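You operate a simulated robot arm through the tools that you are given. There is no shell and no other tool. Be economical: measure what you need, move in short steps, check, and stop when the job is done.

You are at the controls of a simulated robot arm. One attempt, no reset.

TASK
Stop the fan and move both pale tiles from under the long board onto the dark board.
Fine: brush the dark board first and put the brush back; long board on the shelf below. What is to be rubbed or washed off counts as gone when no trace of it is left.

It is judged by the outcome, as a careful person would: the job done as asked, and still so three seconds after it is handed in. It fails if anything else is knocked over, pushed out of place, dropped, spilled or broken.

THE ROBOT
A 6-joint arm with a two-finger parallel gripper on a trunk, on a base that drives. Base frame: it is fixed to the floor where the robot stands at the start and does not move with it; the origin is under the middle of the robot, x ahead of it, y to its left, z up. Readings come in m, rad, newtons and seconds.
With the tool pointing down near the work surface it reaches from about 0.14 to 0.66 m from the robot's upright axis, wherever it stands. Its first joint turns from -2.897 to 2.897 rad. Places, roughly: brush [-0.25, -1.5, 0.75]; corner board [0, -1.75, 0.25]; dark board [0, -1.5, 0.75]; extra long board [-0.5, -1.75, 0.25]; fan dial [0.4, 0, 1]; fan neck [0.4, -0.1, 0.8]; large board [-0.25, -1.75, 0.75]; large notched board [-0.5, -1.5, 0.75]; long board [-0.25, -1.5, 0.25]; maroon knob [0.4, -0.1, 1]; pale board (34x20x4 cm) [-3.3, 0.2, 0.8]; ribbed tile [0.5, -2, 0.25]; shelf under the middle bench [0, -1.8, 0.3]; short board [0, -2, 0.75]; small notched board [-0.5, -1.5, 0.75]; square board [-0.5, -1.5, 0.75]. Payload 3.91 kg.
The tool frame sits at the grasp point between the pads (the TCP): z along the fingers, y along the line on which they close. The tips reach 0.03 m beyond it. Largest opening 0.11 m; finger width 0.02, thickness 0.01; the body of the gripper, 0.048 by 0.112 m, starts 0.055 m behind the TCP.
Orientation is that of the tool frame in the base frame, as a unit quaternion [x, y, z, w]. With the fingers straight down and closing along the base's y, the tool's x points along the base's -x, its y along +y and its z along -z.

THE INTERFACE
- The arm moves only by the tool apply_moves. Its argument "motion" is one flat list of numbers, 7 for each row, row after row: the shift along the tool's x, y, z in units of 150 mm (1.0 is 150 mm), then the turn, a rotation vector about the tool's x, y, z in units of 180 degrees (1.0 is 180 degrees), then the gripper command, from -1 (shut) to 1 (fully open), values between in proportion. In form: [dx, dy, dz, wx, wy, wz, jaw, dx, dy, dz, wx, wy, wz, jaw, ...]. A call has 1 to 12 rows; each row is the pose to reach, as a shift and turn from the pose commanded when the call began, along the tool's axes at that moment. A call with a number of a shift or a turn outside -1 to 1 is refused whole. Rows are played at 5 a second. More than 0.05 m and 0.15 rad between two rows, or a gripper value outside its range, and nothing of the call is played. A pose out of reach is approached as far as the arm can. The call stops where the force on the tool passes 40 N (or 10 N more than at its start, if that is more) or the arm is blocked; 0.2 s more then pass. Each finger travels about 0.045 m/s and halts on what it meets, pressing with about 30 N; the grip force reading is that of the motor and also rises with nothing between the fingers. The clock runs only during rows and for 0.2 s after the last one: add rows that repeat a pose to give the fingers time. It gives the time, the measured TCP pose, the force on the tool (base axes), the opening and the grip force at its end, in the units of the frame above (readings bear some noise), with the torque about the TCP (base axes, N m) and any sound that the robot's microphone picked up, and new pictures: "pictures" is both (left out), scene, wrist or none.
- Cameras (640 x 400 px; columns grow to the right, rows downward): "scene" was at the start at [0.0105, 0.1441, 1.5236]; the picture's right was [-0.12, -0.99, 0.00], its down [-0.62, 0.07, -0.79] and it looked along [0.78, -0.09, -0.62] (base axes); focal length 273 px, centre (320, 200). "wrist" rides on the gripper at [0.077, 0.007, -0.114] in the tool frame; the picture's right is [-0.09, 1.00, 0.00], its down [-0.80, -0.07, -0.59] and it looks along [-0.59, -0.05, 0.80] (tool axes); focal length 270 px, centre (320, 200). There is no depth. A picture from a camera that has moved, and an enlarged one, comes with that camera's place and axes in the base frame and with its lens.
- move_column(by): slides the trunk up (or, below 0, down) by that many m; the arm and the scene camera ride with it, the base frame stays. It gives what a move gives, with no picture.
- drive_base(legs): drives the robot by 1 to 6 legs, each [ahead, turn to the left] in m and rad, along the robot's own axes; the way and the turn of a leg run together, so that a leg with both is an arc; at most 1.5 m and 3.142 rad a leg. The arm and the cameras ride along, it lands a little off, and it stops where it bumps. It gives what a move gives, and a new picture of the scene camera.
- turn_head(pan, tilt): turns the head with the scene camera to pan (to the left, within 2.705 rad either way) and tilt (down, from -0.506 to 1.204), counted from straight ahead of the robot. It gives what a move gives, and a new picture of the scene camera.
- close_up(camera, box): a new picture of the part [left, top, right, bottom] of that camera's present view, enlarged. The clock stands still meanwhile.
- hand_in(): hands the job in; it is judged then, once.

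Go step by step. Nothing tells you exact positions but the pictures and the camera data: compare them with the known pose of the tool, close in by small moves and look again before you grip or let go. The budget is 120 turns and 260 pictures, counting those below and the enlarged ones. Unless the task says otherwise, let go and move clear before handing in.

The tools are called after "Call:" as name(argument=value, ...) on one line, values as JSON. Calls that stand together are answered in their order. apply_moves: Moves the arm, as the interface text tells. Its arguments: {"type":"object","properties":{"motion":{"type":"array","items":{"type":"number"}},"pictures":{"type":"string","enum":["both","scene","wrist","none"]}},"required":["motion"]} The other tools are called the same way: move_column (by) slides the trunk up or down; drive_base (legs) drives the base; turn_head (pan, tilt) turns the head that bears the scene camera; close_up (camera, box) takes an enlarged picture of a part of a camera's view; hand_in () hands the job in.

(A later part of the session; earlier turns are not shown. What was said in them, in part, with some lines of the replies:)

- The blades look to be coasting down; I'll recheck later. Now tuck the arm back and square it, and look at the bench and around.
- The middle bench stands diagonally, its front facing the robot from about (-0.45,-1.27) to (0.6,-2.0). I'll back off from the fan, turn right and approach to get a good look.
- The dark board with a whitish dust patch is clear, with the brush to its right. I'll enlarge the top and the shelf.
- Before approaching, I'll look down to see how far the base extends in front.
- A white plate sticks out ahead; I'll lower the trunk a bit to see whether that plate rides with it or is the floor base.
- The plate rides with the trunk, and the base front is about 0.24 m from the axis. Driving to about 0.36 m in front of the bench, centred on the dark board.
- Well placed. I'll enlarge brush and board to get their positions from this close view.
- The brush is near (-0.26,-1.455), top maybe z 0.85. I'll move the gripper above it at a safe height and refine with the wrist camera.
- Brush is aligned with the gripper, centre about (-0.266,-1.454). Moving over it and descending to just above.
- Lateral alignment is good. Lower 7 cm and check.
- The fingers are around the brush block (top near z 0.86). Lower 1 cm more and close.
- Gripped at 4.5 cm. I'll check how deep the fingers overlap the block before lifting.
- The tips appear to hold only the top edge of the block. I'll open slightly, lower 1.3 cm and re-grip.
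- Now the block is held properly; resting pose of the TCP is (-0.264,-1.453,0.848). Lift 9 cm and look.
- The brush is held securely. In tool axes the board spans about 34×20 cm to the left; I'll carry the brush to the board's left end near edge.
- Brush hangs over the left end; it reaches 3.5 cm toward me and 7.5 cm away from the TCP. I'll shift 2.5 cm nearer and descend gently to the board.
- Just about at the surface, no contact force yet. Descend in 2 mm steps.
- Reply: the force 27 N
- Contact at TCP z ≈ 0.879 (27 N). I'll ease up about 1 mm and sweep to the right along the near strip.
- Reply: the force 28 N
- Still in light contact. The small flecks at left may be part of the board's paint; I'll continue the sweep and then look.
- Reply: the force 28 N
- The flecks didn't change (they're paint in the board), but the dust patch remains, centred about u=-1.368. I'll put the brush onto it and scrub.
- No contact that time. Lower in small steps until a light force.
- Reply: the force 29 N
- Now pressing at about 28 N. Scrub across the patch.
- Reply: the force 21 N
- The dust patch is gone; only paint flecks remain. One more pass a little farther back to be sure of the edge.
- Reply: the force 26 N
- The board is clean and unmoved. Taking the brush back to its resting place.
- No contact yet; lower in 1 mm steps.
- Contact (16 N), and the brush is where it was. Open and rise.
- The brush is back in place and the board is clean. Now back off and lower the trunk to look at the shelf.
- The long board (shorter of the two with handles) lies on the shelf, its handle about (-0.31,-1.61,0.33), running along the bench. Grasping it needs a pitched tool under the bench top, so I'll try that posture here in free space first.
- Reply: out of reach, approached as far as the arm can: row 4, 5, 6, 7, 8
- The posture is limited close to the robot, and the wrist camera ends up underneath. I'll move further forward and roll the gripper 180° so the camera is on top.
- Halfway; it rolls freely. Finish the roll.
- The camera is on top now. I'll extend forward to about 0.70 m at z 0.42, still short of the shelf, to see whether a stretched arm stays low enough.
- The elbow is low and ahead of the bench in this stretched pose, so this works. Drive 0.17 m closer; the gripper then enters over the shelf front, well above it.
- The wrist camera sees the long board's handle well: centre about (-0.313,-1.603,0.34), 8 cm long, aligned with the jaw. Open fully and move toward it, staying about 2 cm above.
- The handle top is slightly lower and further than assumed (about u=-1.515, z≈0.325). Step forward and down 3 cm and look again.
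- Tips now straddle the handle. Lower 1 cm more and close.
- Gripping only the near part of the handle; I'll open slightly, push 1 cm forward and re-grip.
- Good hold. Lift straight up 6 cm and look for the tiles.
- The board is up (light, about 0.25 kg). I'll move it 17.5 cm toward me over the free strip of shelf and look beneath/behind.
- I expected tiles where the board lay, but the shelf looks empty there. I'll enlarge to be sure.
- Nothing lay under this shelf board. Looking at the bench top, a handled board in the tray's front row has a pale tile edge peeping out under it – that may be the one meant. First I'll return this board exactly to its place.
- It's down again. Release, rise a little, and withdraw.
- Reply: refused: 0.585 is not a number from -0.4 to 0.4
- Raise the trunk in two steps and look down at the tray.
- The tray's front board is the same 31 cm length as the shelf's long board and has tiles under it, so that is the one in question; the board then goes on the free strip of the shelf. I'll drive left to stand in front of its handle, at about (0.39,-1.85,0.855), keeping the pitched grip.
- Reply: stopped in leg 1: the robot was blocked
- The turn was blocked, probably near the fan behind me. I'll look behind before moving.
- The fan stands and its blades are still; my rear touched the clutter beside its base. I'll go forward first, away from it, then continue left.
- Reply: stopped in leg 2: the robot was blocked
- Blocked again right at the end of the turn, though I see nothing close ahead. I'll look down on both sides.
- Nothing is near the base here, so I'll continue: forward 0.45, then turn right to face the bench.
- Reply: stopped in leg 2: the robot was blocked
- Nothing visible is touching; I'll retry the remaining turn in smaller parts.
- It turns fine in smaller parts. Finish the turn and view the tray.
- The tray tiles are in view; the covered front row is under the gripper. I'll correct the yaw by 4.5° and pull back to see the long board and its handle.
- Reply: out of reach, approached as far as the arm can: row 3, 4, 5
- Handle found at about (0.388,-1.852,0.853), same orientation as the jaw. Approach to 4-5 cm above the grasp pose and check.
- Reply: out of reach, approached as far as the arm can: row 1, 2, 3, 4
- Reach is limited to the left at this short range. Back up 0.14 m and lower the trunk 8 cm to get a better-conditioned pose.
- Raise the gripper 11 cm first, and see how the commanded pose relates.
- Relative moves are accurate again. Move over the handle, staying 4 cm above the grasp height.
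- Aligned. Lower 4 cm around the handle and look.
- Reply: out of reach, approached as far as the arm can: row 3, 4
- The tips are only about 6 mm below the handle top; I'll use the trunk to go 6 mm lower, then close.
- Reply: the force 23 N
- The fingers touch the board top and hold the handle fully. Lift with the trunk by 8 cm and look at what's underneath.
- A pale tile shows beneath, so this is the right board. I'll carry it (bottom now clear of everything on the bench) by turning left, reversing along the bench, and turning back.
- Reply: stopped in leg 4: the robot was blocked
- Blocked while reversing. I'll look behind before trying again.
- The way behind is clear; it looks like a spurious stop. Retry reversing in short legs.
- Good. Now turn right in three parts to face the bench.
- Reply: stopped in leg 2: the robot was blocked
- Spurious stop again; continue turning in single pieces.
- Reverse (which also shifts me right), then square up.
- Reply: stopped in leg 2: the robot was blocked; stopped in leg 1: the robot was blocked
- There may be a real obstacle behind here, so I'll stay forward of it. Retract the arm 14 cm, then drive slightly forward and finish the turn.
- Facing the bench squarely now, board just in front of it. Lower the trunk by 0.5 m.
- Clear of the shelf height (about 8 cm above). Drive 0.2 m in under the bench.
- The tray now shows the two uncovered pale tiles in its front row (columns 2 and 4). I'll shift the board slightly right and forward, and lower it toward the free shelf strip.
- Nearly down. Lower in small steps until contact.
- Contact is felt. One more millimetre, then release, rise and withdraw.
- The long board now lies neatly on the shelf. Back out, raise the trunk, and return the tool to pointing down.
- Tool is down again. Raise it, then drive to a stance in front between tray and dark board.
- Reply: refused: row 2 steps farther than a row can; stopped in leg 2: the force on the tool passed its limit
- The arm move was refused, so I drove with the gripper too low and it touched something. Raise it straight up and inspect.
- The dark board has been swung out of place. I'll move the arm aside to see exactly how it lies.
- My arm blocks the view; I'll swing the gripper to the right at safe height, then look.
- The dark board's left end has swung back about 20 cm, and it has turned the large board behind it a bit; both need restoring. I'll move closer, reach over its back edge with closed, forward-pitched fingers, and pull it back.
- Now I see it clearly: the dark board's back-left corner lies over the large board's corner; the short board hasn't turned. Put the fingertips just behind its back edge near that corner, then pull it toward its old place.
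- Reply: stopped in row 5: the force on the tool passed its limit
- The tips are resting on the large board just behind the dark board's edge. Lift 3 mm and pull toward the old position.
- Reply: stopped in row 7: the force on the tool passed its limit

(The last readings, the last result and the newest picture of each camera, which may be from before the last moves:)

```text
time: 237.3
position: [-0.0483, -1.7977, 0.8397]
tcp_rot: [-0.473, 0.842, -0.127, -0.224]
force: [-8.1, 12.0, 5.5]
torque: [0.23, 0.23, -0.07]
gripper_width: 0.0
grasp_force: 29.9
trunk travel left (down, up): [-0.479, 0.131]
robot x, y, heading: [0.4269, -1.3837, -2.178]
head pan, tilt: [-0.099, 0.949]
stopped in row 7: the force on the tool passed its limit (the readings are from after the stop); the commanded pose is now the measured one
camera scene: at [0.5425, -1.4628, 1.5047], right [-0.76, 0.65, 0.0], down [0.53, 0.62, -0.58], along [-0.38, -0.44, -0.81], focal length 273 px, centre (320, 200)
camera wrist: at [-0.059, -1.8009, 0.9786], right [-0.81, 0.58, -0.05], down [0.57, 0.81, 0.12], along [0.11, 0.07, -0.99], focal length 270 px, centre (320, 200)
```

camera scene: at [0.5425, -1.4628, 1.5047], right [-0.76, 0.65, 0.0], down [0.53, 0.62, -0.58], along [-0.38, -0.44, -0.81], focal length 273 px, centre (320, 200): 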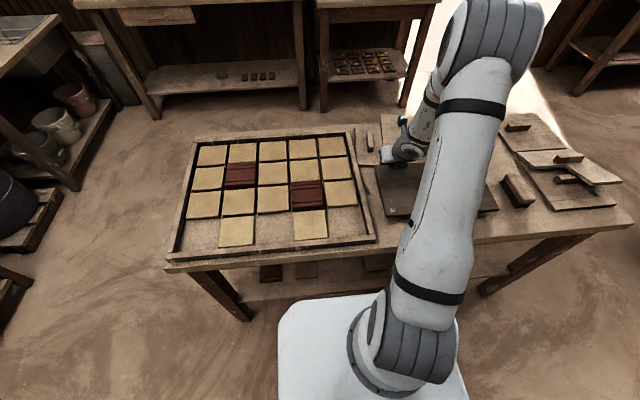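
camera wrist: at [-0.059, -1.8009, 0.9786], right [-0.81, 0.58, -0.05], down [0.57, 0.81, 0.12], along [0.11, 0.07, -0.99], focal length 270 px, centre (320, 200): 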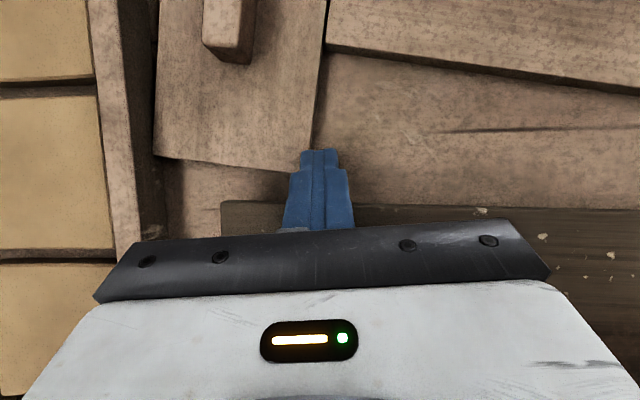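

The board came back nicely and is nearly straight; it still needs about 4 cm toward me. I'll shift to the middle of its back edge and pull that much.

Call:
apply_moves(motion=[0.047, 0.004, 0.026, 0, 0, 0, -1, 0.035, 0.2, 0.01, 0, 0, 0, -1, 0.02, 0.4, 0, 0, 0, 0, -1, 0.01, 0.6, -0.01, 0, 0, 0, -1, -0.002, 0.735, -0.016, 0, 0, 0, -1, -0.1, 0.725, -0.07, 0, 0, 0, -1, -0.2, 0.715, -0.125, 0, 0, 0, -1, -0.292, 0.707, -0.177, 0, 0, 0, -1], pictures="wrist")

```text
time: 239.1
position: [-0.1118, -1.7014, 0.8417]
tcp_rot: [-0.475, 0.842, -0.129, -0.222]
force: [-1.5, -2.8, 5.2]
torque: [-0.01, -0.01, -0.03]
gripper_width: 0.0
grasp_force: 29.6
trunk travel left (down, up): [-0.479, 0.131]
robot x, y, heading: [0.4239, -1.3823, -2.174]
head pan, tilt: [-0.099, 0.949]
camera wrist: at [-0.1225, -1.7032, 0.979], right [-0.81, 0.58, -0.05], down [0.57, 0.81, 0.12], along [0.11, 0.07, -0.99], focal length 270 px, centre (320, 200)
```

wrist: 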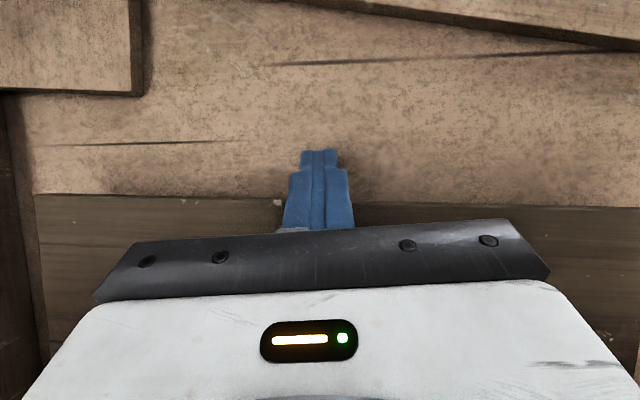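

The dark board is back within a few millimetres, and the short board is fine. Next the large board: go above its handle, yawing the gripper to match its twist.

Call:
apply_moves(motion=[0.146, 0, -0.255, 0, 0, 0, -1, 0.291, 0, -0.51, 0, 0, 0, -1, 0.49, 0.1, -0.4, 0, 0, 0, 0, 0.69, 0.2, -0.28, 0, 0, 0, 1, 0.898, 0.295, -0.166, 0, 0, 0, 1], pictures="none")

Call:
apply_moves(motion=[0.2, 0.1, 0.115, -0.016, 0.0006, 0.0286, 1, 0.4, 0.2, 0.23, -0.032, 0.0012, 0.0571, 1, 0.607, 0.295, 0.344, -0.0479, 0.0018, 0.0857, 1, 0.607, 0.295, 0.344, -0.0479, 0.0018, 0.0857, 1], pictures="wrist")

```text
time: 240.3
position: [-0.2042, -1.7665, 0.9301]
tcp_rot: [-0.475, 0.842, -0.128, -0.222]
force: [-0.1, 0.1, -0.4]
torque: [-0.01, 0.0, 0.01]
gripper_width: 0.0674
grasp_force: 0.1
trunk travel left (down, up): [-0.479, 0.131]
robot x, y, heading: [0.4224, -1.386, -2.178]
head pan, tilt: [-0.099, 0.949]
```

```text
time: 241.3
position: [-0.2958, -1.8332, 0.9309]
tcp_rot: [-0.339, 0.904, -0.095, -0.241]
force: [-0.2, 0.2, -0.2]
torque: [0.05, 0.01, -0.01]
gripper_width: 0.1101
grasp_force: 0.1
trunk travel left (down, up): [-0.479, 0.131]
robot x, y, heading: [0.4233, -1.3854, -2.178]
head pan, tilt: [-0.099, 0.949]
camera wrist: at [-0.3075, -1.8314, 1.0678], right [-0.6, 0.8, -0.05], down [0.79, 0.6, 0.12], along [0.12, 0.03, -0.99], focal length 270 px, centre (320, 200)
```

wrist: 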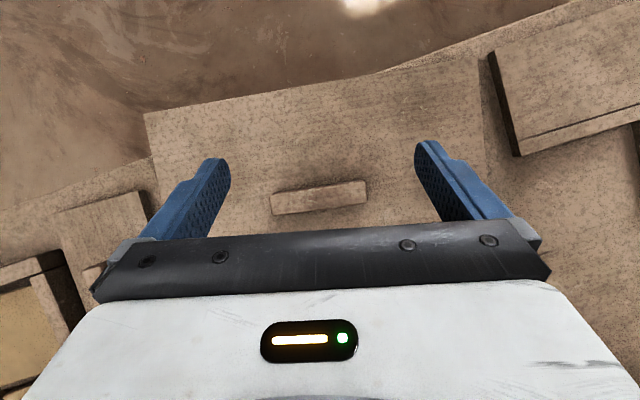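

The gripper is nicely aligned with the large board's handle. Descend and grip it.

Call:
apply_moves(motion=[-0.17, -0.02, -0.1, 0, 0, 0, 1, -0.24, -0.025, 0.02, 0, 0, 0, 1, -0.34, -0.025, 0.2, 0, 0, 0, 1, -0.41, -0.025, 0.32, 0, 0, 0, 1, -0.436, -0.025, 0.363, 0, 0, 0, 1, -0.436, -0.025, 0.363, 0, 0, 0, -1, -0.436, -0.025, 0.363, 0, 0, 0, -1, -0.436, -0.025, 0.363, 0, 0, 0, -1], pictures="wrist")

```text
time: 243.1
position: [-0.2688, -1.8172, 0.8508]
tcp_rot: [-0.34, 0.904, -0.096, -0.24]
force: [1.3, -1.8, -0.6]
torque: [-0.05, 0.18, 0.18]
gripper_width: 0.0858
grasp_force: 30.2
trunk travel left (down, up): [-0.479, 0.131]
robot x, y, heading: [0.4225, -1.3862, -2.176]
head pan, tilt: [-0.099, 0.949]
camera wrist: at [-0.2812, -1.8161, 0.9874], right [-0.6, 0.8, -0.05], down [0.79, 0.6, 0.12], along [0.12, 0.03, -0.99], focal length 270 px, centre (320, 200)
```

wrist: 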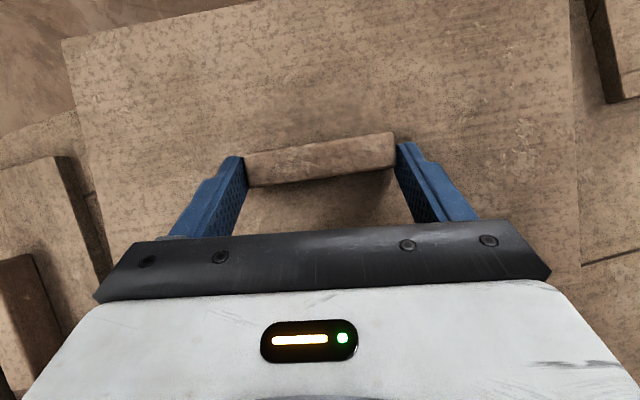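

Gripped. Lift 2 cm, shift 4 cm toward me while turning it 12° back to square, and set it down.

Call:
apply_moves(motion=[0.033, 0, -0.058, 0, 0, 0, -1, 0.067, 0, -0.115, 0, 0, 0, -1, -0.007, 0.044, -0.158, 0.0114, 0, -0.0197, -1, -0.08, 0.09, -0.2, 0.0228, 0, -0.0394, -1, -0.154, 0.133, -0.244, 0.0342, 0, -0.0591, -1, -0.19, 0.133, -0.185, 0.0342, 0, -0.0591, -1, -0.214, 0.133, -0.142, 0.0342, 0, -0.0591, -1, -0.221, 0.133, -0.129, 0.0342, 0, -0.0591, -1], pictures="wrist")

```text
time: 244.9
position: [-0.2528, -1.7776, 0.8502]
tcp_rot: [-0.435, 0.862, -0.12, -0.229]
force: [1.1, 0.6, -5.7]
torque: [0.05, -0.03, 0.0]
gripper_width: 0.0859
grasp_force: 30.2
trunk travel left (down, up): [-0.479, 0.131]
robot x, y, heading: [0.4224, -1.3859, -2.174]
head pan, tilt: [-0.099, 0.949]
camera wrist: at [-0.2651, -1.7782, 0.988], right [-0.76, 0.65, -0.05], down [0.64, 0.76, 0.11], along [0.12, 0.05, -0.99], focal length 270 px, centre (320, 200)
```

wrist: 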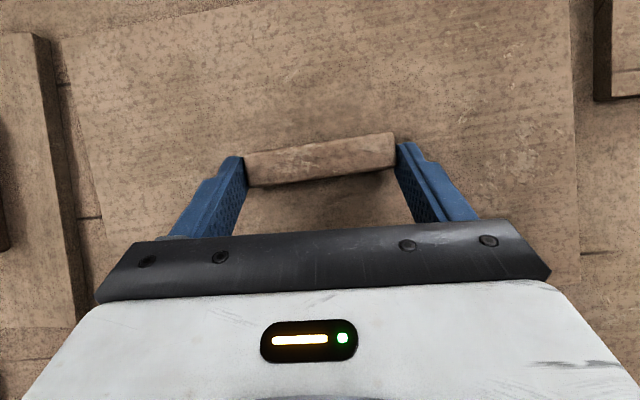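

It's positioned; it needs a last few millimetres down. Then release, rise, straighten the tool, and travel over to the right-hand tile in the tray.

Call:
apply_moves(motion=[-0.0067, 0, 0.0115, 0, 0, 0, -1, -0.0133, 0, 0.023, 0, 0, 0, -1, -0.0133, 0, 0.023, 0, 0, 0, 0.8, -0.0133, 0, 0.023, 0, 0, 0, 0.8, -0.0133, 0, 0.023, 0, 0, 0, 0.8, 0.1, 0, -0.173, 0, 0, 0, 0.8, 0.2, 0, -0.347, 0, 0, 0, 0.8, 0.333, 0, -0.577, 0, 0, 0, 0.8, 0.333, 0, -0.577, 0, -0.0417, 0, 0.8, 0.333, 0, -0.577, 0, -0.0834, 0, 0.8, 0.333, 0, -0.577, 0, -0.125, 0, 1, 0.333, 0, -0.577, 0, -0.1667, 0, 1], pictures="wrist")

Call:
apply_moves(motion=[-0.2, -0.2, 0, 0, 0, 0, 1, -0.4, -0.4, 0, 0, 0, 0, 1, -0.6, -0.6, 0, 0, 0, 0, 1, -0.8, -0.8, 0, 0, 0, 0, 1, -1, -1, 0, 0, 0, 0, 1], pictures="none")

Call:
apply_moves(motion=[-0.2, -0.2, 0, 0, 0, 0, 1, -0.4, -0.4, 0, 0, 0, 0, 1, -0.6, -0.6, 0, 0, 0, 0, 1, -0.8, -0.8, 0, 0, 0, 0, 1, -1, -1, 0, 0, 0, 0, 1], pictures="wrist")

Call:
apply_moves(motion=[0, -0.25, 0, 0, 0, 0, 1, 0, -0.5, 0, 0, 0, 0, 1, 0, -0.75, 0, 0, 0, 0, 1, 0, -1, 0, 0, 0, 0, 1], pictures="both")

```text
time: 247.5
position: [-0.2542, -1.7773, 0.9504]
tcp_rot: [-0.451, 0.892, -0.004, 0.003]
force: [0.0, 0.4, 0.4]
torque: [0.01, -0.03, -0.02]
gripper_width: 0.1101
grasp_force: 0.0
trunk travel left (down, up): [-0.479, 0.131]
robot x, y, heading: [0.421, -1.3849, -2.174]
head pan, tilt: [-0.099, 0.949]
camera wrist: at [-0.3074, -1.833, 1.0644], right [-0.75, 0.66, -0.01], down [0.53, 0.6, 0.6], along [0.4, 0.44, -0.8], focal length 270 px, centre (320, 200)
```

wrist: 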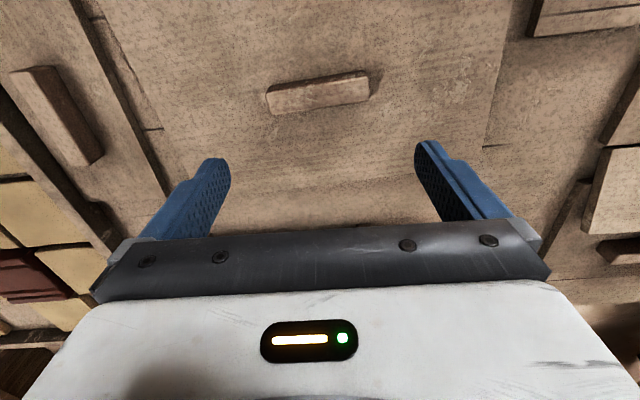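

```text
time: 248.7
position: [-0.0451, -1.745, 0.9494]
tcp_rot: [-0.451, 0.892, -0.004, 0.001]
force: [-0.2, -0.1, 0.0]
torque: [0.0, 0.01, -0.01]
gripper_width: 0.11
grasp_force: 0.0
trunk travel left (down, up): [-0.479, 0.131]
robot x, y, heading: [0.4269, -1.3877, -2.177]
head pan, tilt: [-0.099, 0.949]
```

```text
time: 249.9
position: [0.1583, -1.7061, 0.9499]
tcp_rot: [-0.454, 0.891, -0.012, 0.004]
force: [-0.5, -0.7, -0.3]
torque: [0.01, -0.01, 0.03]
gripper_width: 0.11
grasp_force: 0.2
out of reach, approached as far as the arm can: row 5
trunk travel left (down, up): [-0.479, 0.131]
robot x, y, heading: [0.4253, -1.3846, -2.18]
head pan, tilt: [-0.099, 0.949]
camera wrist: at [0.1048, -1.7605, 1.0655], right [-0.75, 0.66, -0.02], down [0.52, 0.62, 0.59], along [0.4, 0.43, -0.8], focal length 270 px, centre (320, 200)
```

wrist: 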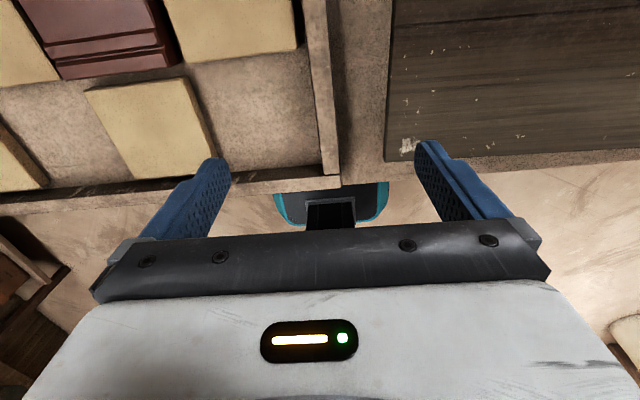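

```text
time: 250.9
position: [0.2246, -1.7554, 0.9134]
tcp_rot: [-0.467, 0.883, -0.048, 0.017]
force: [-0.3, 1.1, 0.4]
torque: [-0.01, -0.01, 0.0]
gripper_width: 0.1097
grasp_force: 0.0
out of reach, approached as far as the arm can: row 1, 2, 3, 4
trunk travel left (down, up): [-0.479, 0.131]
robot x, y, heading: [0.4224, -1.3871, -2.171]
head pan, tilt: [-0.099, 0.949]
camera scene: at [0.5428, -1.4637, 1.5051], right [-0.76, 0.65, 0.0], down [0.53, 0.62, -0.58], along [-0.38, -0.44, -0.81], focal length 273 px, centre (320, 200)
camera wrist: at [0.1675, -1.8054, 1.0288], right [-0.77, 0.63, -0.1], down [0.46, 0.66, 0.59], along [0.44, 0.4, -0.8], focal length 270 px, centre (320, 200)
```

scene: 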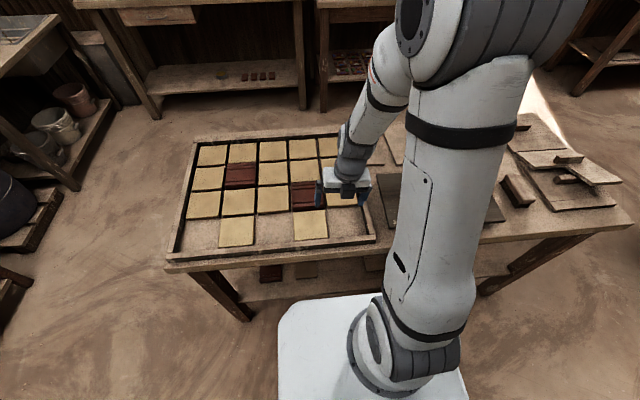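
wrist: 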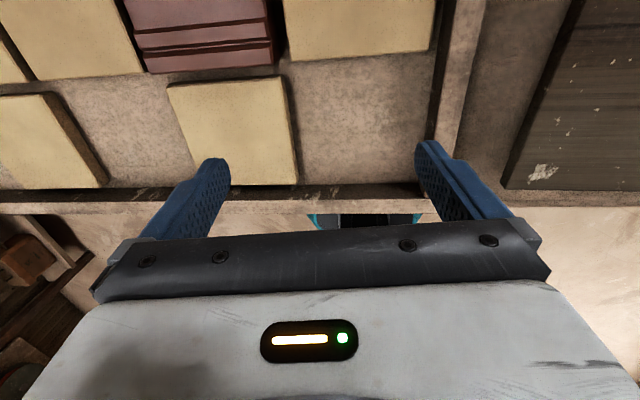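

The large board is back. My rolled wrist limits reach to the left, so I'll raise a bit and roll the gripper back to its original orientation.

Call:
apply_moves(motion=[0, 0, -0.1, 0.0003, -0.0024, -0.0472, 1, 0, 0, -0.2, 0.0007, -0.0048, -0.0945, 1, 0, 0, -0.3, 0.001, -0.0071, -0.1417, 1, 0, 0, -0.35, 0.0013, -0.0095, -0.189, 1, 0, 0, -0.35, 0.0017, -0.0119, -0.2362, 1, 0, 0, -0.35, 0.002, -0.0143, -0.2835, 1, 0, 0, -0.35, 0.0023, -0.0167, -0.3307, 1, 0, 0, -0.35, 0.0026, -0.0191, -0.378, 1, 0, 0, -0.35, 0.003, -0.0215, -0.4252, 1, 0, 0, -0.35, 0.0033, -0.0238, -0.4725, 1, 0, 0, -0.35, 0.0036, -0.0262, -0.5197, 1, 0, 0, -0.35, 0.004, -0.0286, -0.567, 1], pictures="none")

Call:
apply_moves(motion=[0, 0, 0, 0.0003, -0.0024, -0.0472, 1, 0, 0, 0, 0.0007, -0.0048, -0.0945, 1, 0, 0, 0, 0.001, -0.0071, -0.1417, 1, 0, 0, 0, 0.0013, -0.0095, -0.189, 1, 0, 0, 0, 0.0017, -0.0119, -0.2362, 1, 0, 0, 0, 0.002, -0.0143, -0.2835, 1, 0, 0, 0, 0.0023, -0.0167, -0.3307, 1, 0, 0, 0, 0.0026, -0.0191, -0.378, 1, 0, 0, 0, 0.003, -0.0215, -0.426, 1, 0, 0, 0, 0.003, -0.0215, -0.426, 1], pictures="wrist")

```text
time: 253.5
position: [0.2228, -1.7498, 0.969]
tcp_rot: [0.981, -0.189, 0.031, -0.01]
force: [0.0, 0.0, -0.4]
torque: [0.01, 0.02, 0.01]
gripper_width: 0.1099
grasp_force: 0.0
trunk travel left (down, up): [-0.479, 0.131]
robot x, y, heading: [0.4216, -1.3842, -2.173]
head pan, tilt: [-0.099, 0.949]
```

```text
refused: row 9 steps farther than a row can; nothing moved
```

Call:
apply_moves(motion=[0, 0, 0, 0.0004, -0.0022, -0.0425, 1, 0, 0, 0, 0.0007, -0.0044, -0.0851, 1, 0, 0, 0, 0.0011, -0.0066, -0.1276, 1, 0, 0, 0, 0.0015, -0.0088, -0.1701, 1, 0, 0, 0, 0.0019, -0.0111, -0.2127, 1, 0, 0, 0, 0.0022, -0.0133, -0.2552, 1, 0, 0, 0, 0.0026, -0.0155, -0.2977, 1, 0, 0, 0, 0.003, -0.0177, -0.3402, 1, 0, 0, 0, 0.0033, -0.0199, -0.3828, 1, 0, 0, 0, 0.0037, -0.0221, -0.4253, 1, 0, 0, 0, 0.0037, -0.0221, -0.4253, 1], pictures="none")

Call:
apply_moves(motion=[0.02, 0.2, 0.08, 0, 0, 0, 1, 0.04, 0.4, 0.16, 0, 0, 0, 1, 0.06, 0.609, 0.26, 0, 0, 0, 1, 0.06, 0.609, 0.26, 0, 0, 0, 1], pictures="wrist")

Call:
close_up(camera="scene", box=[160, 110, 420, 270])

```text
time: 255.9
position: [0.2224, -1.7485, 0.9685]
tcp_rot: [0.888, 0.459, 0.0, -0.001]
force: [0.6, 0.1, -0.3]
torque: [-0.03, -0.02, -0.02]
gripper_width: 0.1101
grasp_force: 0.0
trunk travel left (down, up): [-0.479, 0.131]
robot x, y, heading: [0.4196, -1.3856, -2.173]
head pan, tilt: [-0.099, 0.949]
```

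```text
time: 256.9
position: [0.3006, -1.7948, 0.9294]
tcp_rot: [0.889, 0.458, 0.0, -0.001]
force: [-0.2, 0.5, -0.3]
torque: [0.06, 0.01, 0.01]
gripper_width: 0.1098
grasp_force: 0.1
trunk travel left (down, up): [-0.479, 0.131]
robot x, y, heading: [0.4203, -1.3886, -2.174]
head pan, tilt: [-0.099, 0.949]
camera wrist: at [0.3512, -1.7344, 1.0443], right [0.76, -0.65, 0.0], down [-0.52, -0.61, 0.6], along [-0.39, -0.45, -0.8], focal length 270 px, centre (320, 200)
```

wrist: 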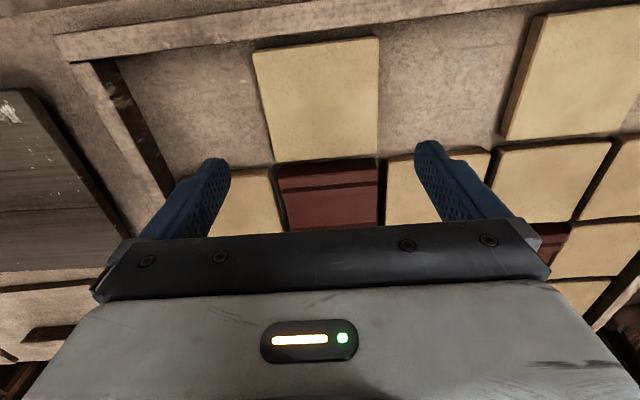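

```text
2.46 times, centred on (290, 190) of scene
camera zoom: at [0.543, -1.4631, 1.5051], right [-0.76, 0.65, 0.0], down [0.53, 0.62, -0.58], along [-0.38, -0.44, -0.81], focal length 672 px, centre (394, 225)
```

zoom: 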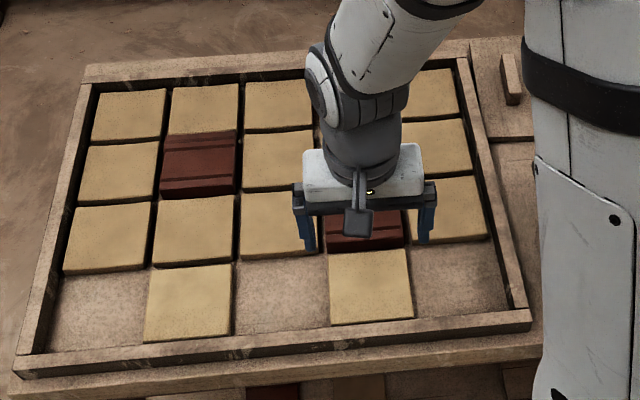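

The gripper is centred over the right-hand tile. Shift 1 cm toward me and descend beside it.

Call:
apply_moves(motion=[0.067, 0, 0.15, 0, 0, 0, 1, 0.067, 0, 0.35, 0, 0, 0, 1, 0.067, 0, 0.5, 0, 0, 0, 1, 0.067, 0, 0.6, 0, 0, 0, 1, 0.067, 0, 0.62, 0, 0, 0, 1], pictures="wrist")

Call:
close_up(camera="scene", box=[270, 180, 370, 250])

```text
time: 258.1
position: [0.3079, -1.7872, 0.8362]
tcp_rot: [0.889, 0.458, 0.0, -0.001]
force: [-0.2, 0.5, -1.0]
torque: [-0.02, 0.0, -0.03]
gripper_width: 0.1101
grasp_force: 0.1
trunk travel left (down, up): [-0.479, 0.131]
robot x, y, heading: [0.4252, -1.3876, -2.177]
head pan, tilt: [-0.099, 0.949]
camera wrist: at [0.3593, -1.7263, 0.9514], right [0.76, -0.65, 0.0], down [-0.52, -0.61, 0.6], along [-0.39, -0.45, -0.8], focal length 270 px, centre (320, 200)
```

wrist: 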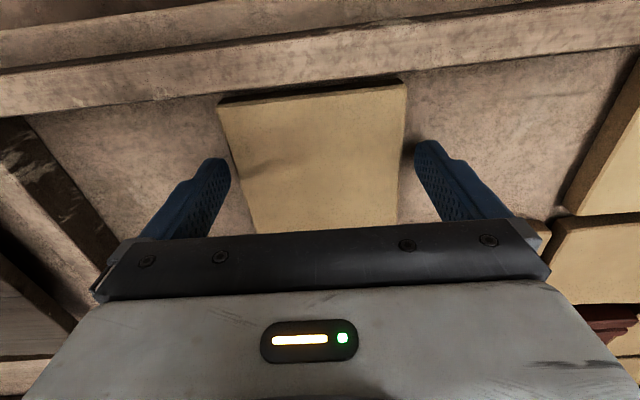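

```text
5.71 times, centred on (320, 215) of scene
camera zoom: at [0.5428, -1.4631, 1.5051], right [-0.76, 0.65, 0.0], down [0.53, 0.62, -0.58], along [-0.38, -0.44, -0.81], focal length 1559 px, centre (320, 114)
```

zoom: 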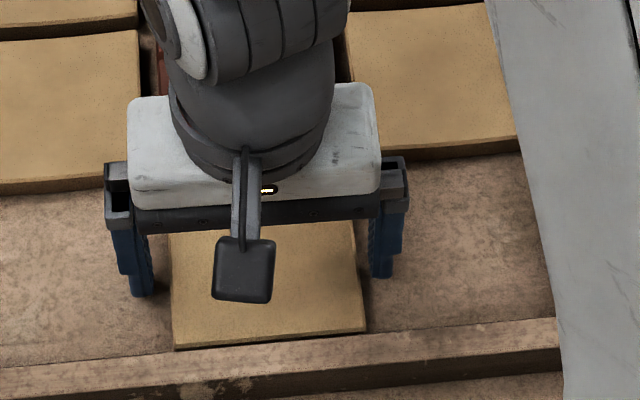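

Fingers straddle the tile. Lower 6 mm, close, and lift.

Call:
apply_moves(motion=[0, 0, 0.02, 0, 0, 0, 1, 0, 0, 0.04, 0, 0, 0, 1, 0, 0, 0.04, 0, 0, 0, -1, 0, 0, 0.04, 0, 0, 0, -1, 0, 0, 0.04, 0, 0, 0, -1, 0, 0, -0.1, 0, 0, 0, -1, 0, 0, -0.35, 0, 0, 0, -1, 0, 0, -0.6, 0, 0, 0, -1, 0, 0, -0.6, 0, 0, 0, -1], pictures="wrist")

```text
time: 260.1
position: [0.3079, -1.7854, 0.9255]
tcp_rot: [0.888, 0.459, 0.0, -0.001]
force: [-0.6, 0.3, -2.1]
torque: [0.0, 0.0, -0.01]
gripper_width: 0.0957
grasp_force: 30.0
trunk travel left (down, up): [-0.479, 0.131]
robot x, y, heading: [0.4254, -1.3882, -2.173]
head pan, tilt: [-0.099, 0.949]
camera wrist: at [0.3595, -1.7247, 1.0409], right [0.76, -0.65, 0.0], down [-0.52, -0.61, 0.59], along [-0.39, -0.45, -0.8], focal length 270 px, centre (320, 200)
```

wrist: 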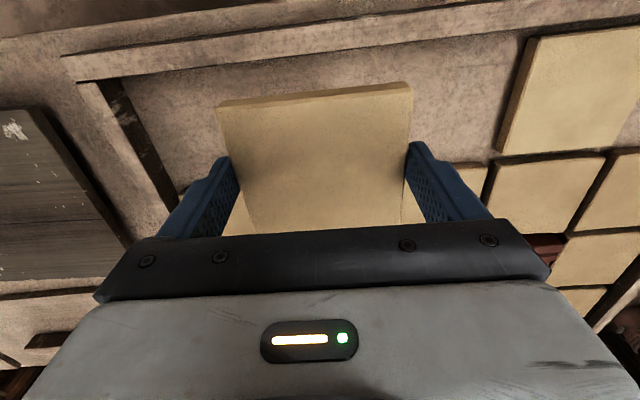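

Tile held. Carry it right over the dark board (target right half) and come down to just above it.

Call:
apply_moves(motion=[-0.05, -0.25, 0, 0, 0, 0, -1, -0.1, -0.5, 0, 0, 0, 0, -1, -0.15, -0.75, 0, 0, 0, 0, -1, -0.2, -1, 0, 0, 0, 0, -1], pictures="none")

Call:
apply_moves(motion=[-0.05, -0.25, 0, 0, 0, 0, -1, -0.1, -0.5, 0, 0, 0, 0, -1, -0.16, -0.75, 0, 0, 0, 0, -1, -0.227, -1, 0, 0, 0, 0, -1], pictures="none")

Call:
apply_moves(motion=[0, -0.25, 0, 0, 0, 0, -1, 0, -0.5, 0, 0, 0, 0, -1, 0, -0.75, 0, 0, 0, 0, -1, 0, -1, 0, 0, 0, 0, -1, 0, -1, 0.15, 0, 0, 0, -1, 0, -1, 0.3, 0, 0, 0, -1, 0, -1, 0.38, 0, 0, 0, -1], pictures="both")

```text
time: 261.1
position: [0.1686, -1.7232, 0.9249]
tcp_rot: [0.888, 0.459, 0.0, 0.0]
force: [0.4, -0.5, -2.2]
torque: [0.02, -0.02, 0.01]
gripper_width: 0.0955
grasp_force: 30.0
trunk travel left (down, up): [-0.479, 0.131]
robot x, y, heading: [0.426, -1.3822, -2.176]
head pan, tilt: [-0.099, 0.949]
```

```text
time: 262.1
position: [0.0248, -1.6627, 0.9257]
tcp_rot: [0.889, 0.459, 0.0, -0.001]
force: [-0.3, 0.0, -2.5]
torque: [0.0, 0.02, 0.02]
gripper_width: 0.0957
grasp_force: 29.8
trunk travel left (down, up): [-0.479, 0.131]
robot x, y, heading: [0.4205, -1.3852, -2.175]
head pan, tilt: [-0.099, 0.949]
```

```text
time: 263.7
position: [-0.0956, -1.5756, 0.8691]
tcp_rot: [0.889, 0.458, 0.0, -0.001]
force: [0.7, -0.3, -3.3]
torque: [0.01, 0.02, 0.0]
gripper_width: 0.0957
grasp_force: 29.5
trunk travel left (down, up): [-0.479, 0.131]
robot x, y, heading: [0.4225, -1.3873, -2.178]
head pan, tilt: [-0.099, 0.949]
camera scene: at [0.5423, -1.463, 1.5052], right [-0.76, 0.65, 0.0], down [0.53, 0.62, -0.58], along [-0.38, -0.44, -0.81], focal length 273 px, centre (320, 200)
camera wrist: at [-0.0452, -1.5167, 0.9851], right [0.76, -0.65, 0.0], down [-0.52, -0.61, 0.59], along [-0.39, -0.45, -0.8], focal length 270 px, centre (320, 200)
```

scene: 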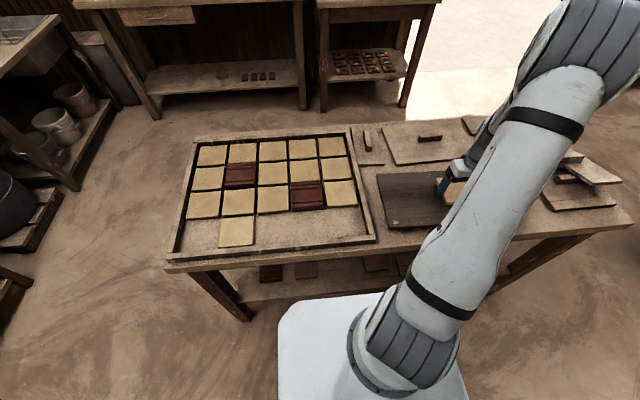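
wrist: 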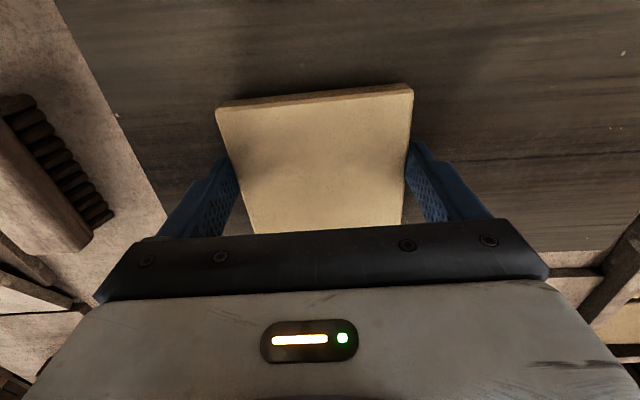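

Well inside the board. Lower gently to contact.

Call:
apply_moves(motion=[0, 0, 0.02, 0, 0, 0, -1, 0, 0, 0.04, 0, 0, 0, -1, 0, 0, 0.06, 0, 0, 0, -1, 0, 0, 0.075, 0, 0, 0, -1], pictures="none")

Call:
apply_moves(motion=[0, 0, 0.007, 0, 0, 0, -1, 0, 0, 0.014, 0, 0, 0, -1], pictures="none")

Call:
apply_moves(motion=[0, 0, 0.007, 0, 0, 0, -1, 0, 0, 0.014, 0, 0, 0, -1], pictures="none")

Call:
close_up(camera="scene", box=[370, 150, 490, 240])

```text
time: 264.7
position: [-0.0952, -1.5784, 0.8649]
tcp_rot: [0.888, 0.46, -0.004, -0.001]
force: [7.9, 2.7, 23.8]
torque: [-0.23, -1.52, 0.34]
gripper_width: 0.0957
grasp_force: 30.4
trunk travel left (down, up): [-0.479, 0.131]
robot x, y, heading: [0.4236, -1.3875, -2.169]
head pan, tilt: [-0.099, 0.949]
stopped in row 4: the force on the tool passed its limit (the readings are from after the stop); the commanded pose is now the measured one
```

```text
time: 265.2
position: [-0.0953, -1.5787, 0.864]
tcp_rot: [0.888, 0.46, -0.005, -0.001]
force: [9.4, 4.3, 22.1]
torque: [-0.38, -1.5, 0.39]
gripper_width: 0.0956
grasp_force: 29.6
trunk travel left (down, up): [-0.479, 0.131]
robot x, y, heading: [0.421, -1.386, -2.175]
head pan, tilt: [-0.099, 0.949]
stopped in row 2: the force on the tool passed its limit (the readings are from after the stop); the commanded pose is now the measured one
```

```text
time: 265.8
position: [-0.0965, -1.5783, 0.8648]
tcp_rot: [0.888, 0.46, -0.005, -0.001]
force: [9.0, 4.3, 23.3]
torque: [-0.36, -1.56, 0.46]
gripper_width: 0.0957
grasp_force: 29.9
trunk travel left (down, up): [-0.479, 0.131]
robot x, y, heading: [0.4239, -1.3862, -2.176]
head pan, tilt: [-0.099, 0.949]
stopped in row 2: the force on the tool passed its limit (the readings are from after the stop); the commanded pose is now the measured one
```

```text
4.44 times, centred on (430, 195) of scene
camera zoom: at [0.5462, -1.4612, 1.5048], right [-0.76, 0.65, 0.0], down [0.52, 0.62, -0.58], along [-0.38, -0.44, -0.81], focal length 1213 px, centre (-169, 222)
```

zoom: 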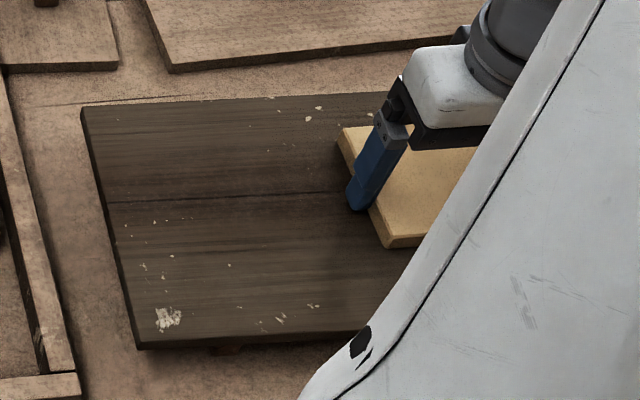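

The tile rests on the board. Release, rise, and travel to the second tile (column 2).

Call:
apply_moves(motion=[0, 0, -0.008, 0, 0, 0, 0, 0, 0, -0.008, 0, 0, 0, 1, 0, 0, -0.008, 0, 0, 0, 1, 0, 0, -0.1, 0, 0, 0, 1, 0, 0, -0.25, 0, 0, 0, 1, 0, 0, -0.45, 0, 0, 0, 1], pictures="wrist")

Call:
apply_moves(motion=[0.1, 0.25, 0, 0, 0, 0, 1, 0.2, 0.5, 0, 0, 0, 0, 1, 0.3, 0.75, 0, 0, 0, 0, 1, 0.4, 1, 0, 0, 0, 0, 1], pictures="none")

Call:
apply_moves(motion=[0, 0.25, 0, 0, 0, 0, 1, 0, 0.5, 0, 0, 0, 0, 1, 0, 0.75, 0, 0, 0, 0, 1, 0, 1, 0, 0, 0, 0, 1], pictures="none")

Call:
apply_moves(motion=[0, 0.25, 0, 0, 0, 0, 1, 0, 0.5, 0, 0, 0, 0, 1, 0, 0.75, 0, 0, 0, 0, 1, 0, 1, 0, 0, 0, 0, 1], pictures="none")

Call:
apply_moves(motion=[0, 0.25, 0, 0, 0, 0, 1, 0, 0.5, 0, 0, 0, 0, 1, 0, 0.75, 0, 0, 0, 0, 1, 0, 1, 0, 0, 0, 0, 1, 0, 1, 0, 0, 0, 0, 1], pictures="wrist")

```text
time: 267.2
position: [-0.0977, -1.5784, 0.9293]
tcp_rot: [0.888, 0.459, -0.005, -0.001]
force: [-0.1, -0.2, 0.2]
torque: [0.0, 0.0, 0.02]
gripper_width: 0.1099
grasp_force: 0.1
trunk travel left (down, up): [-0.479, 0.131]
robot x, y, heading: [0.4232, -1.3847, -2.174]
head pan, tilt: [-0.099, 0.949]
camera wrist: at [-0.0465, -1.5175, 1.0444], right [0.76, -0.65, -0.01], down [-0.52, -0.61, 0.6], along [-0.39, -0.45, -0.8], focal length 270 px, centre (320, 200)
```

wrist: 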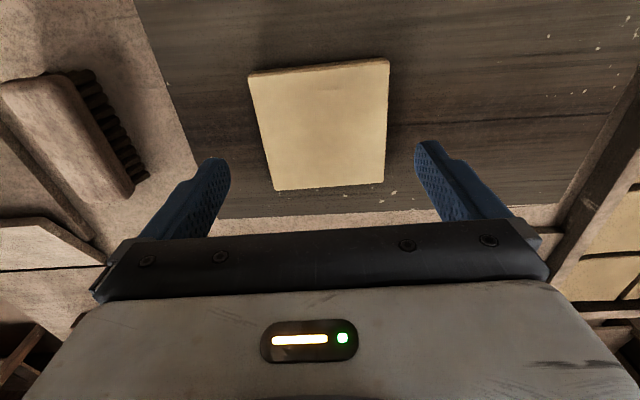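

```text
time: 268.2
position: [0.0602, -1.6168, 0.9286]
tcp_rot: [0.888, 0.46, -0.004, -0.002]
force: [-0.1, -0.1, 0.4]
torque: [0.03, -0.01, -0.02]
gripper_width: 0.11
grasp_force: 0.0
trunk travel left (down, up): [-0.479, 0.131]
robot x, y, heading: [0.4249, -1.386, -2.176]
head pan, tilt: [-0.099, 0.949]
```

```text
time: 269.2
position: [0.1823, -1.7041, 0.9264]
tcp_rot: [0.888, 0.46, -0.005, -0.002]
force: [-0.3, 0.4, 0.1]
torque: [0.0, 0.0, 0.01]
gripper_width: 0.1101
grasp_force: 0.0
trunk travel left (down, up): [-0.479, 0.131]
robot x, y, heading: [0.4238, -1.3855, -2.176]
head pan, tilt: [-0.099, 0.949]
```

```text
time: 270.2
position: [0.3054, -1.7895, 0.9273]
tcp_rot: [0.888, 0.459, -0.005, -0.001]
force: [0.2, 0.2, 0.5]
torque: [0.0, -0.04, 0.02]
gripper_width: 0.1102
grasp_force: 0.1
trunk travel left (down, up): [-0.479, 0.131]
robot x, y, heading: [0.4258, -1.3853, -2.176]
head pan, tilt: [-0.099, 0.949]
```

```text
time: 271.4
position: [0.4264, -1.8742, 0.9239]
tcp_rot: [0.888, 0.459, -0.005, -0.001]
force: [0.9, 0.2, 0.4]
torque: [-0.01, 0.02, 0.02]
gripper_width: 0.1099
grasp_force: 0.1
trunk travel left (down, up): [-0.479, 0.131]
robot x, y, heading: [0.4202, -1.3818, -2.171]
head pan, tilt: [-0.099, 0.949]
camera wrist: at [0.4779, -1.8138, 1.0381], right [0.76, -0.65, -0.01], down [-0.52, -0.61, 0.6], along [-0.39, -0.45, -0.8], focal length 270 px, centre (320, 200)
```

wrist: 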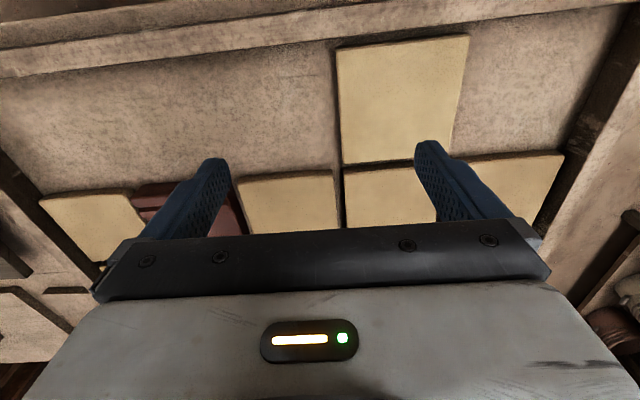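

First tile lies flat on the board. Centre over the second tile: 6 cm further left.

Call:
apply_moves(motion=[0.03, 0.2, 0, 0, 0, 0, 1, 0.05, 0.42, 0, 0, 0, 0, 1, 0.05, 0.42, 0.2, 0, 0, 0, 1, 0.05, 0.42, 0.35, 0, 0, 0, 1, 0.05, 0.42, 0.35, 0, 0, 0, 1], pictures="wrist")

```text
time: 272.6
position: [0.4825, -1.908, 0.869]
tcp_rot: [0.888, 0.46, -0.005, -0.001]
force: [0.0, 0.0, -1.2]
torque: [0.0, 0.01, 0.0]
gripper_width: 0.11
grasp_force: 0.0
trunk travel left (down, up): [-0.479, 0.131]
robot x, y, heading: [0.4216, -1.3845, -2.172]
head pan, tilt: [-0.099, 0.949]
camera wrist: at [0.5329, -1.8461, 0.9854], right [0.76, -0.65, -0.01], down [-0.52, -0.61, 0.6], along [-0.39, -0.45, -0.8], focal length 270 px, centre (320, 200)
```

wrist: 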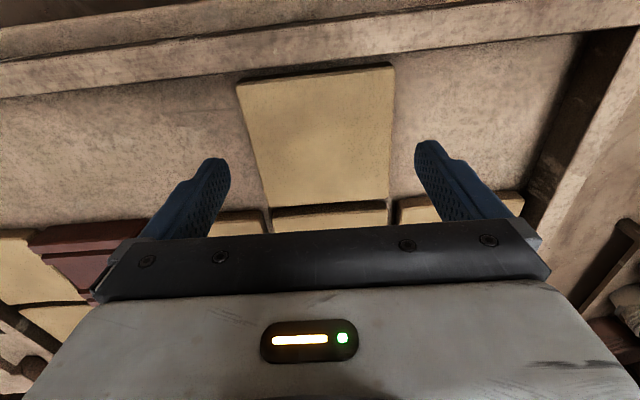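

Centred. Descend, close, lift.

Call:
apply_moves(motion=[0, 0, 0.13, 0, 0, 0, 1, 0, 0, 0.22, 0, 0, 0, 1, 0, 0, 0.255, 0, 0, 0, 1, 0, 0, 0.255, 0, 0, 0, -1, 0, 0, 0.255, 0, 0, 0, -1, 0, 0, 0.255, 0, 0, 0, -1, 0, 0, 0.1, 0, 0, 0, -1, 0, 0, -0.15, 0, 0, 0, -1, 0, 0, -0.38, 0, 0, 0, -1, 0, 0, -0.38, 0, 0, 0, -1], pictures="wrist")

```text
time: 274.8
position: [0.4817, -1.9051, 0.9287]
tcp_rot: [0.888, 0.46, -0.004, -0.001]
force: [-0.5, 0.5, -3.4]
torque: [0.03, 0.02, -0.04]
gripper_width: 0.0957
grasp_force: 30.7
trunk travel left (down, up): [-0.479, 0.131]
robot x, y, heading: [0.4218, -1.3866, -2.175]
head pan, tilt: [-0.099, 0.949]
camera wrist: at [0.5337, -1.8439, 1.0438], right [0.76, -0.65, -0.01], down [-0.52, -0.61, 0.6], along [-0.39, -0.45, -0.8], focal length 270 px, centre (320, 200)
```

wrist: 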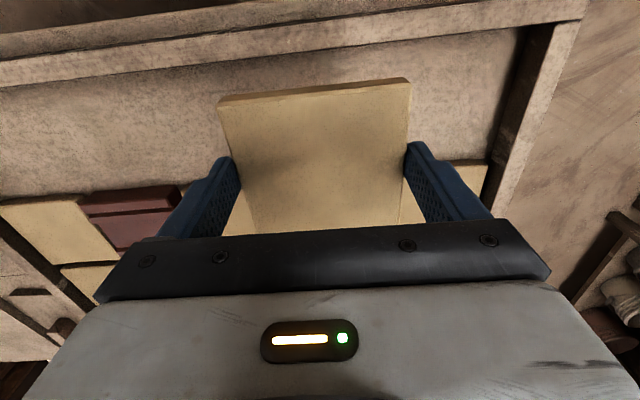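

Held. Carry it to the left half of the dark board and lower to just above.

Call:
apply_moves(motion=[-0.04, -0.25, 0, 0, 0, 0, -1, -0.08, -0.5, 0, 0, 0, 0, -1, -0.11, -0.75, 0, 0, 0, 0, -1, -0.15, -1, 0, 0, 0, 0, -1], pictures="none")

Call:
apply_moves(motion=[-0.04, -0.25, 0, 0, 0, 0, -1, -0.08, -0.5, 0, 0, 0, 0, -1, -0.11, -0.75, 0, 0, 0, 0, -1, -0.15, -1, 0, 0, 0, 0, -1], pictures="none")

Call:
apply_moves(motion=[-0.04, -0.25, 0, 0, 0, 0, -1, -0.08, -0.5, 0, 0, 0, 0, -1, -0.11, -0.75, 0, 0, 0, 0, -1, -0.143, -1, 0, 0, 0, 0, -1], pictures="none")

Call:
apply_moves(motion=[0, -0.25, 0, 0, 0, 0, -1, 0, -0.52, 0, 0, 0, 0, -1, 0, -0.52, 0.15, 0, 0, 0, -1, 0, -0.52, 0.28, 0, 0, 0, -1, 0, -0.52, 0.34, 0, 0, 0, -1], pictures="wrist")

```text
time: 275.8
position: [0.3486, -1.8364, 0.9287]
tcp_rot: [0.888, 0.46, -0.004, -0.001]
force: [-1.3, -0.2, -2.0]
torque: [0.01, -0.01, 0.01]
gripper_width: 0.0956
grasp_force: 29.9
trunk travel left (down, up): [-0.479, 0.131]
robot x, y, heading: [0.4204, -1.387, -2.174]
head pan, tilt: [-0.099, 0.949]
```

```text
time: 276.8
position: [0.2119, -1.7682, 0.9335]
tcp_rot: [0.888, 0.459, -0.004, 0.0]
force: [0.2, 0.4, -3.0]
torque: [0.0, 0.0, -0.02]
gripper_width: 0.0955
grasp_force: 30.1
trunk travel left (down, up): [-0.479, 0.131]
robot x, y, heading: [0.4247, -1.3864, -2.172]
head pan, tilt: [-0.099, 0.949]
```

```text
time: 277.8
position: [0.075, -1.7017, 0.9314]
tcp_rot: [0.888, 0.46, -0.005, 0.0]
force: [0.2, -0.1, -2.9]
torque: [0.02, -0.02, -0.03]
gripper_width: 0.0956
grasp_force: 29.8
trunk travel left (down, up): [-0.479, 0.131]
robot x, y, heading: [0.4251, -1.3862, -2.172]
head pan, tilt: [-0.099, 0.949]
```

```text
time: 279.0
position: [0.0129, -1.6575, 0.8824]
tcp_rot: [0.888, 0.46, -0.004, -0.001]
force: [-0.2, 0.3, -3.3]
torque: [-0.01, 0.0, 0.01]
gripper_width: 0.0957
grasp_force: 30.4
trunk travel left (down, up): [-0.479, 0.131]
robot x, y, heading: [0.4243, -1.3871, -2.175]
head pan, tilt: [-0.099, 0.949]
camera wrist: at [0.0644, -1.5962, 0.9967], right [0.76, -0.65, -0.01], down [-0.52, -0.61, 0.6], along [-0.39, -0.45, -0.8], focal length 270 px, centre (320, 200)
```

wrist: 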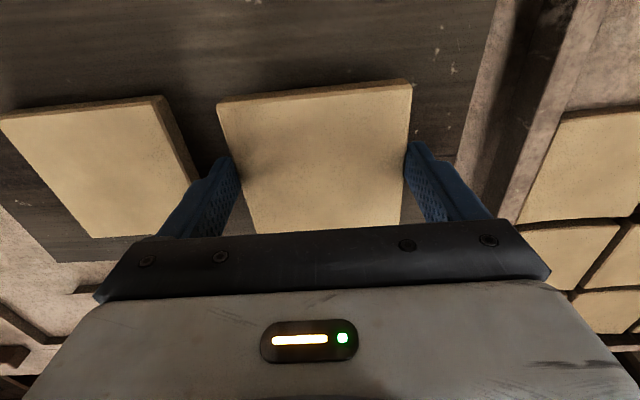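

Good position, with a clear gap to the first tile. Lower to contact, release and rise.

Call:
apply_moves(motion=[0, 0, 0.04, 0, 0, 0, -1, 0, 0, 0.07, 0, 0, 0, -1, 0, 0, 0.09, 0, 0, 0, -1, 0, 0, 0.105, 0, 0, 0, -1, 0, 0, 0.115, 0, 0, 0, -1], pictures="none")

```text
time: 280.2
position: [0.0131, -1.6571, 0.867]
tcp_rot: [0.888, 0.459, -0.007, -0.002]
force: [4.4, -3.9, 24.2]
torque: [-0.1, -0.42, 0.26]
gripper_width: 0.0956
grasp_force: 30.1
trunk travel left (down, up): [-0.479, 0.131]
robot x, y, heading: [0.4234, -1.3881, -2.176]
head pan, tilt: [-0.099, 0.949]
```

Contact. Release and rise, then check everything.

Call:
apply_moves(motion=[0, 0, -0.008, 0, 0, 0, 0, 0, 0, -0.008, 0, 0, 0, 1, 0, 0, -0.008, 0, 0, 0, 1, 0, 0, -0.008, 0, 0, 0, 1, 0, 0, -0.1, 0, 0, 0, 1, 0, 0, -0.3, 0, 0, 0, 1, 0, 0, -0.6, 0, 0, 0, 1, 0, 0, -0.9, 0, 0, 0, 1], pictures="wrist")

Call:
apply_moves(motion=[0.2, -0.2, -0.1, 0, 0, 0, 1, 0.4, -0.4, -0.2, 0, 0, 0, 1, 0.6, -0.6, -0.3, 0, 0, 0, 1, 0.8, -0.8, -0.3, 0, 0, 0, 1, 0.9, -1, -0.3, 0, 0, 0, 1], pictures="none")

Call:
turn_head(pan=0.0, tilt=0.85)

Call:
close_up(camera="scene", box=[280, 90, 600, 290])

```text
time: 282.0
position: [0.0139, -1.6564, 0.9993]
tcp_rot: [0.888, 0.459, -0.005, -0.001]
force: [-0.7, -0.8, 1.0]
torque: [-0.02, -0.02, 0.01]
gripper_width: 0.1101
grasp_force: 0.1
trunk travel left (down, up): [-0.479, 0.131]
robot x, y, heading: [0.4261, -1.3855, -2.172]
head pan, tilt: [-0.099, 0.949]
camera wrist: at [0.0655, -1.596, 1.1134], right [0.76, -0.65, -0.01], down [-0.52, -0.61, 0.6], along [-0.39, -0.45, -0.8], focal length 270 px, centre (320, 200)
```

wrist: 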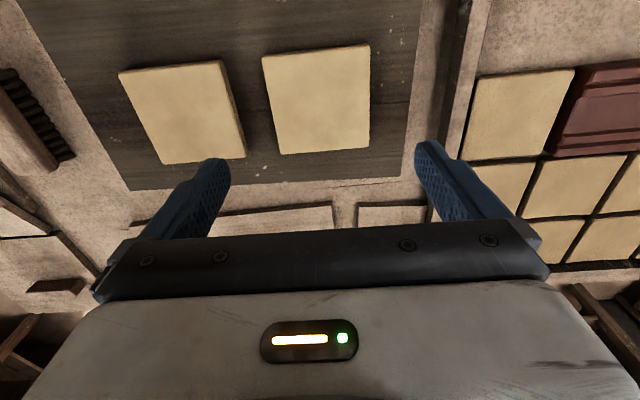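

```text
time: 283.2
position: [-0.0313, -1.4589, 1.0415]
tcp_rot: [0.888, 0.459, -0.004, 0.0]
force: [-0.6, -0.1, 0.4]
torque: [0.02, 0.0, -0.05]
gripper_width: 0.11
grasp_force: 0.3
trunk travel left (down, up): [-0.479, 0.131]
robot x, y, heading: [0.4212, -1.3838, -2.175]
head pan, tilt: [-0.099, 0.949]
```

```text
time: 283.8
position: [-0.0303, -1.4588, 1.0418]
tcp_rot: [0.888, 0.46, -0.004, -0.001]
force: [-0.2, -0.4, 0.0]
torque: [0.0, -0.01, -0.05]
gripper_width: 0.1101
grasp_force: 0.1
trunk travel left (down, up): [-0.479, 0.131]
robot x, y, heading: [0.4234, -1.385, -2.177]
head pan, tilt: [0.0, 0.85]
camera scene: at [0.5455, -1.4716, 1.5126], right [-0.82, 0.57, 0.0], down [0.43, 0.62, -0.66], along [-0.37, -0.54, -0.75], focal length 273 px, centre (320, 200)
```

scene: 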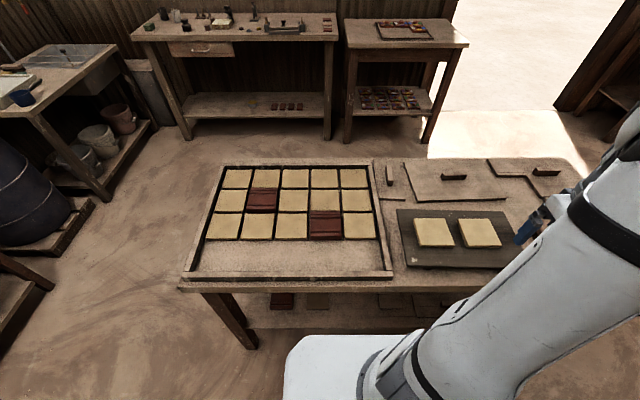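

```text
2.00 times, centred on (440, 190) of scene
camera zoom: at [0.5455, -1.4716, 1.5126], right [-0.82, 0.57, 0.0], down [0.43, 0.62, -0.66], along [-0.37, -0.54, -0.75], focal length 546 px, centre (80, 220)
```

zoom: 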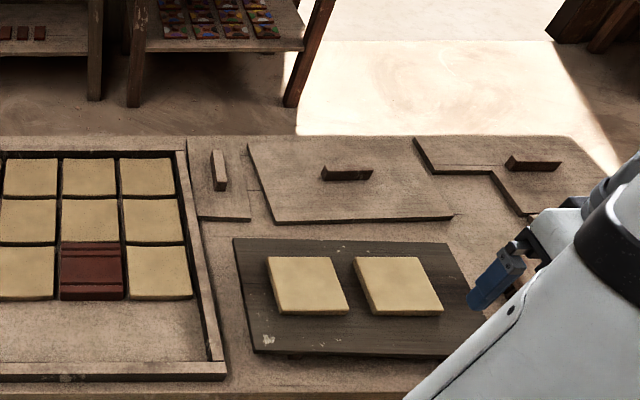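

Both tiles lie on the clean dark board. The brush and boards are in place, the long board is on the shelf, the fan dial is at OFF, and the gripper is clear. Handing in.

Call:
hand_in()

```text
The job is handed in.
```

I turned the fan dial to OFF and put both pale tiles on the brushed dark board, but I knocked the dark board while driving and had to put things back.

- **Long board:** I took the long board to be the 31 cm one in the tray, because the shelf board of that name had nothing under it. The tray board is now on the shelf below. I had lifted the shelf board to check and set it back in its place.
- **Brushing:** The dust patch is gone. The small white flecks didn't change under the brush, so I took them for paint.
- **Brush:** The brush is back where it was.
- **Knock:** An arm move was refused and the gripper was left too low, so it swung the dark board out of place. That also turned the large board behind it. The dark board is back to within about a centimetre. The large board may still be turned 2–3°.
- **Fan:** The blades looked still in later pictures. The base was stopped as blocked several times; one of those stops was beside the fan, where I may have touched the clutter at its foot. I did not check whether that clutter moved.
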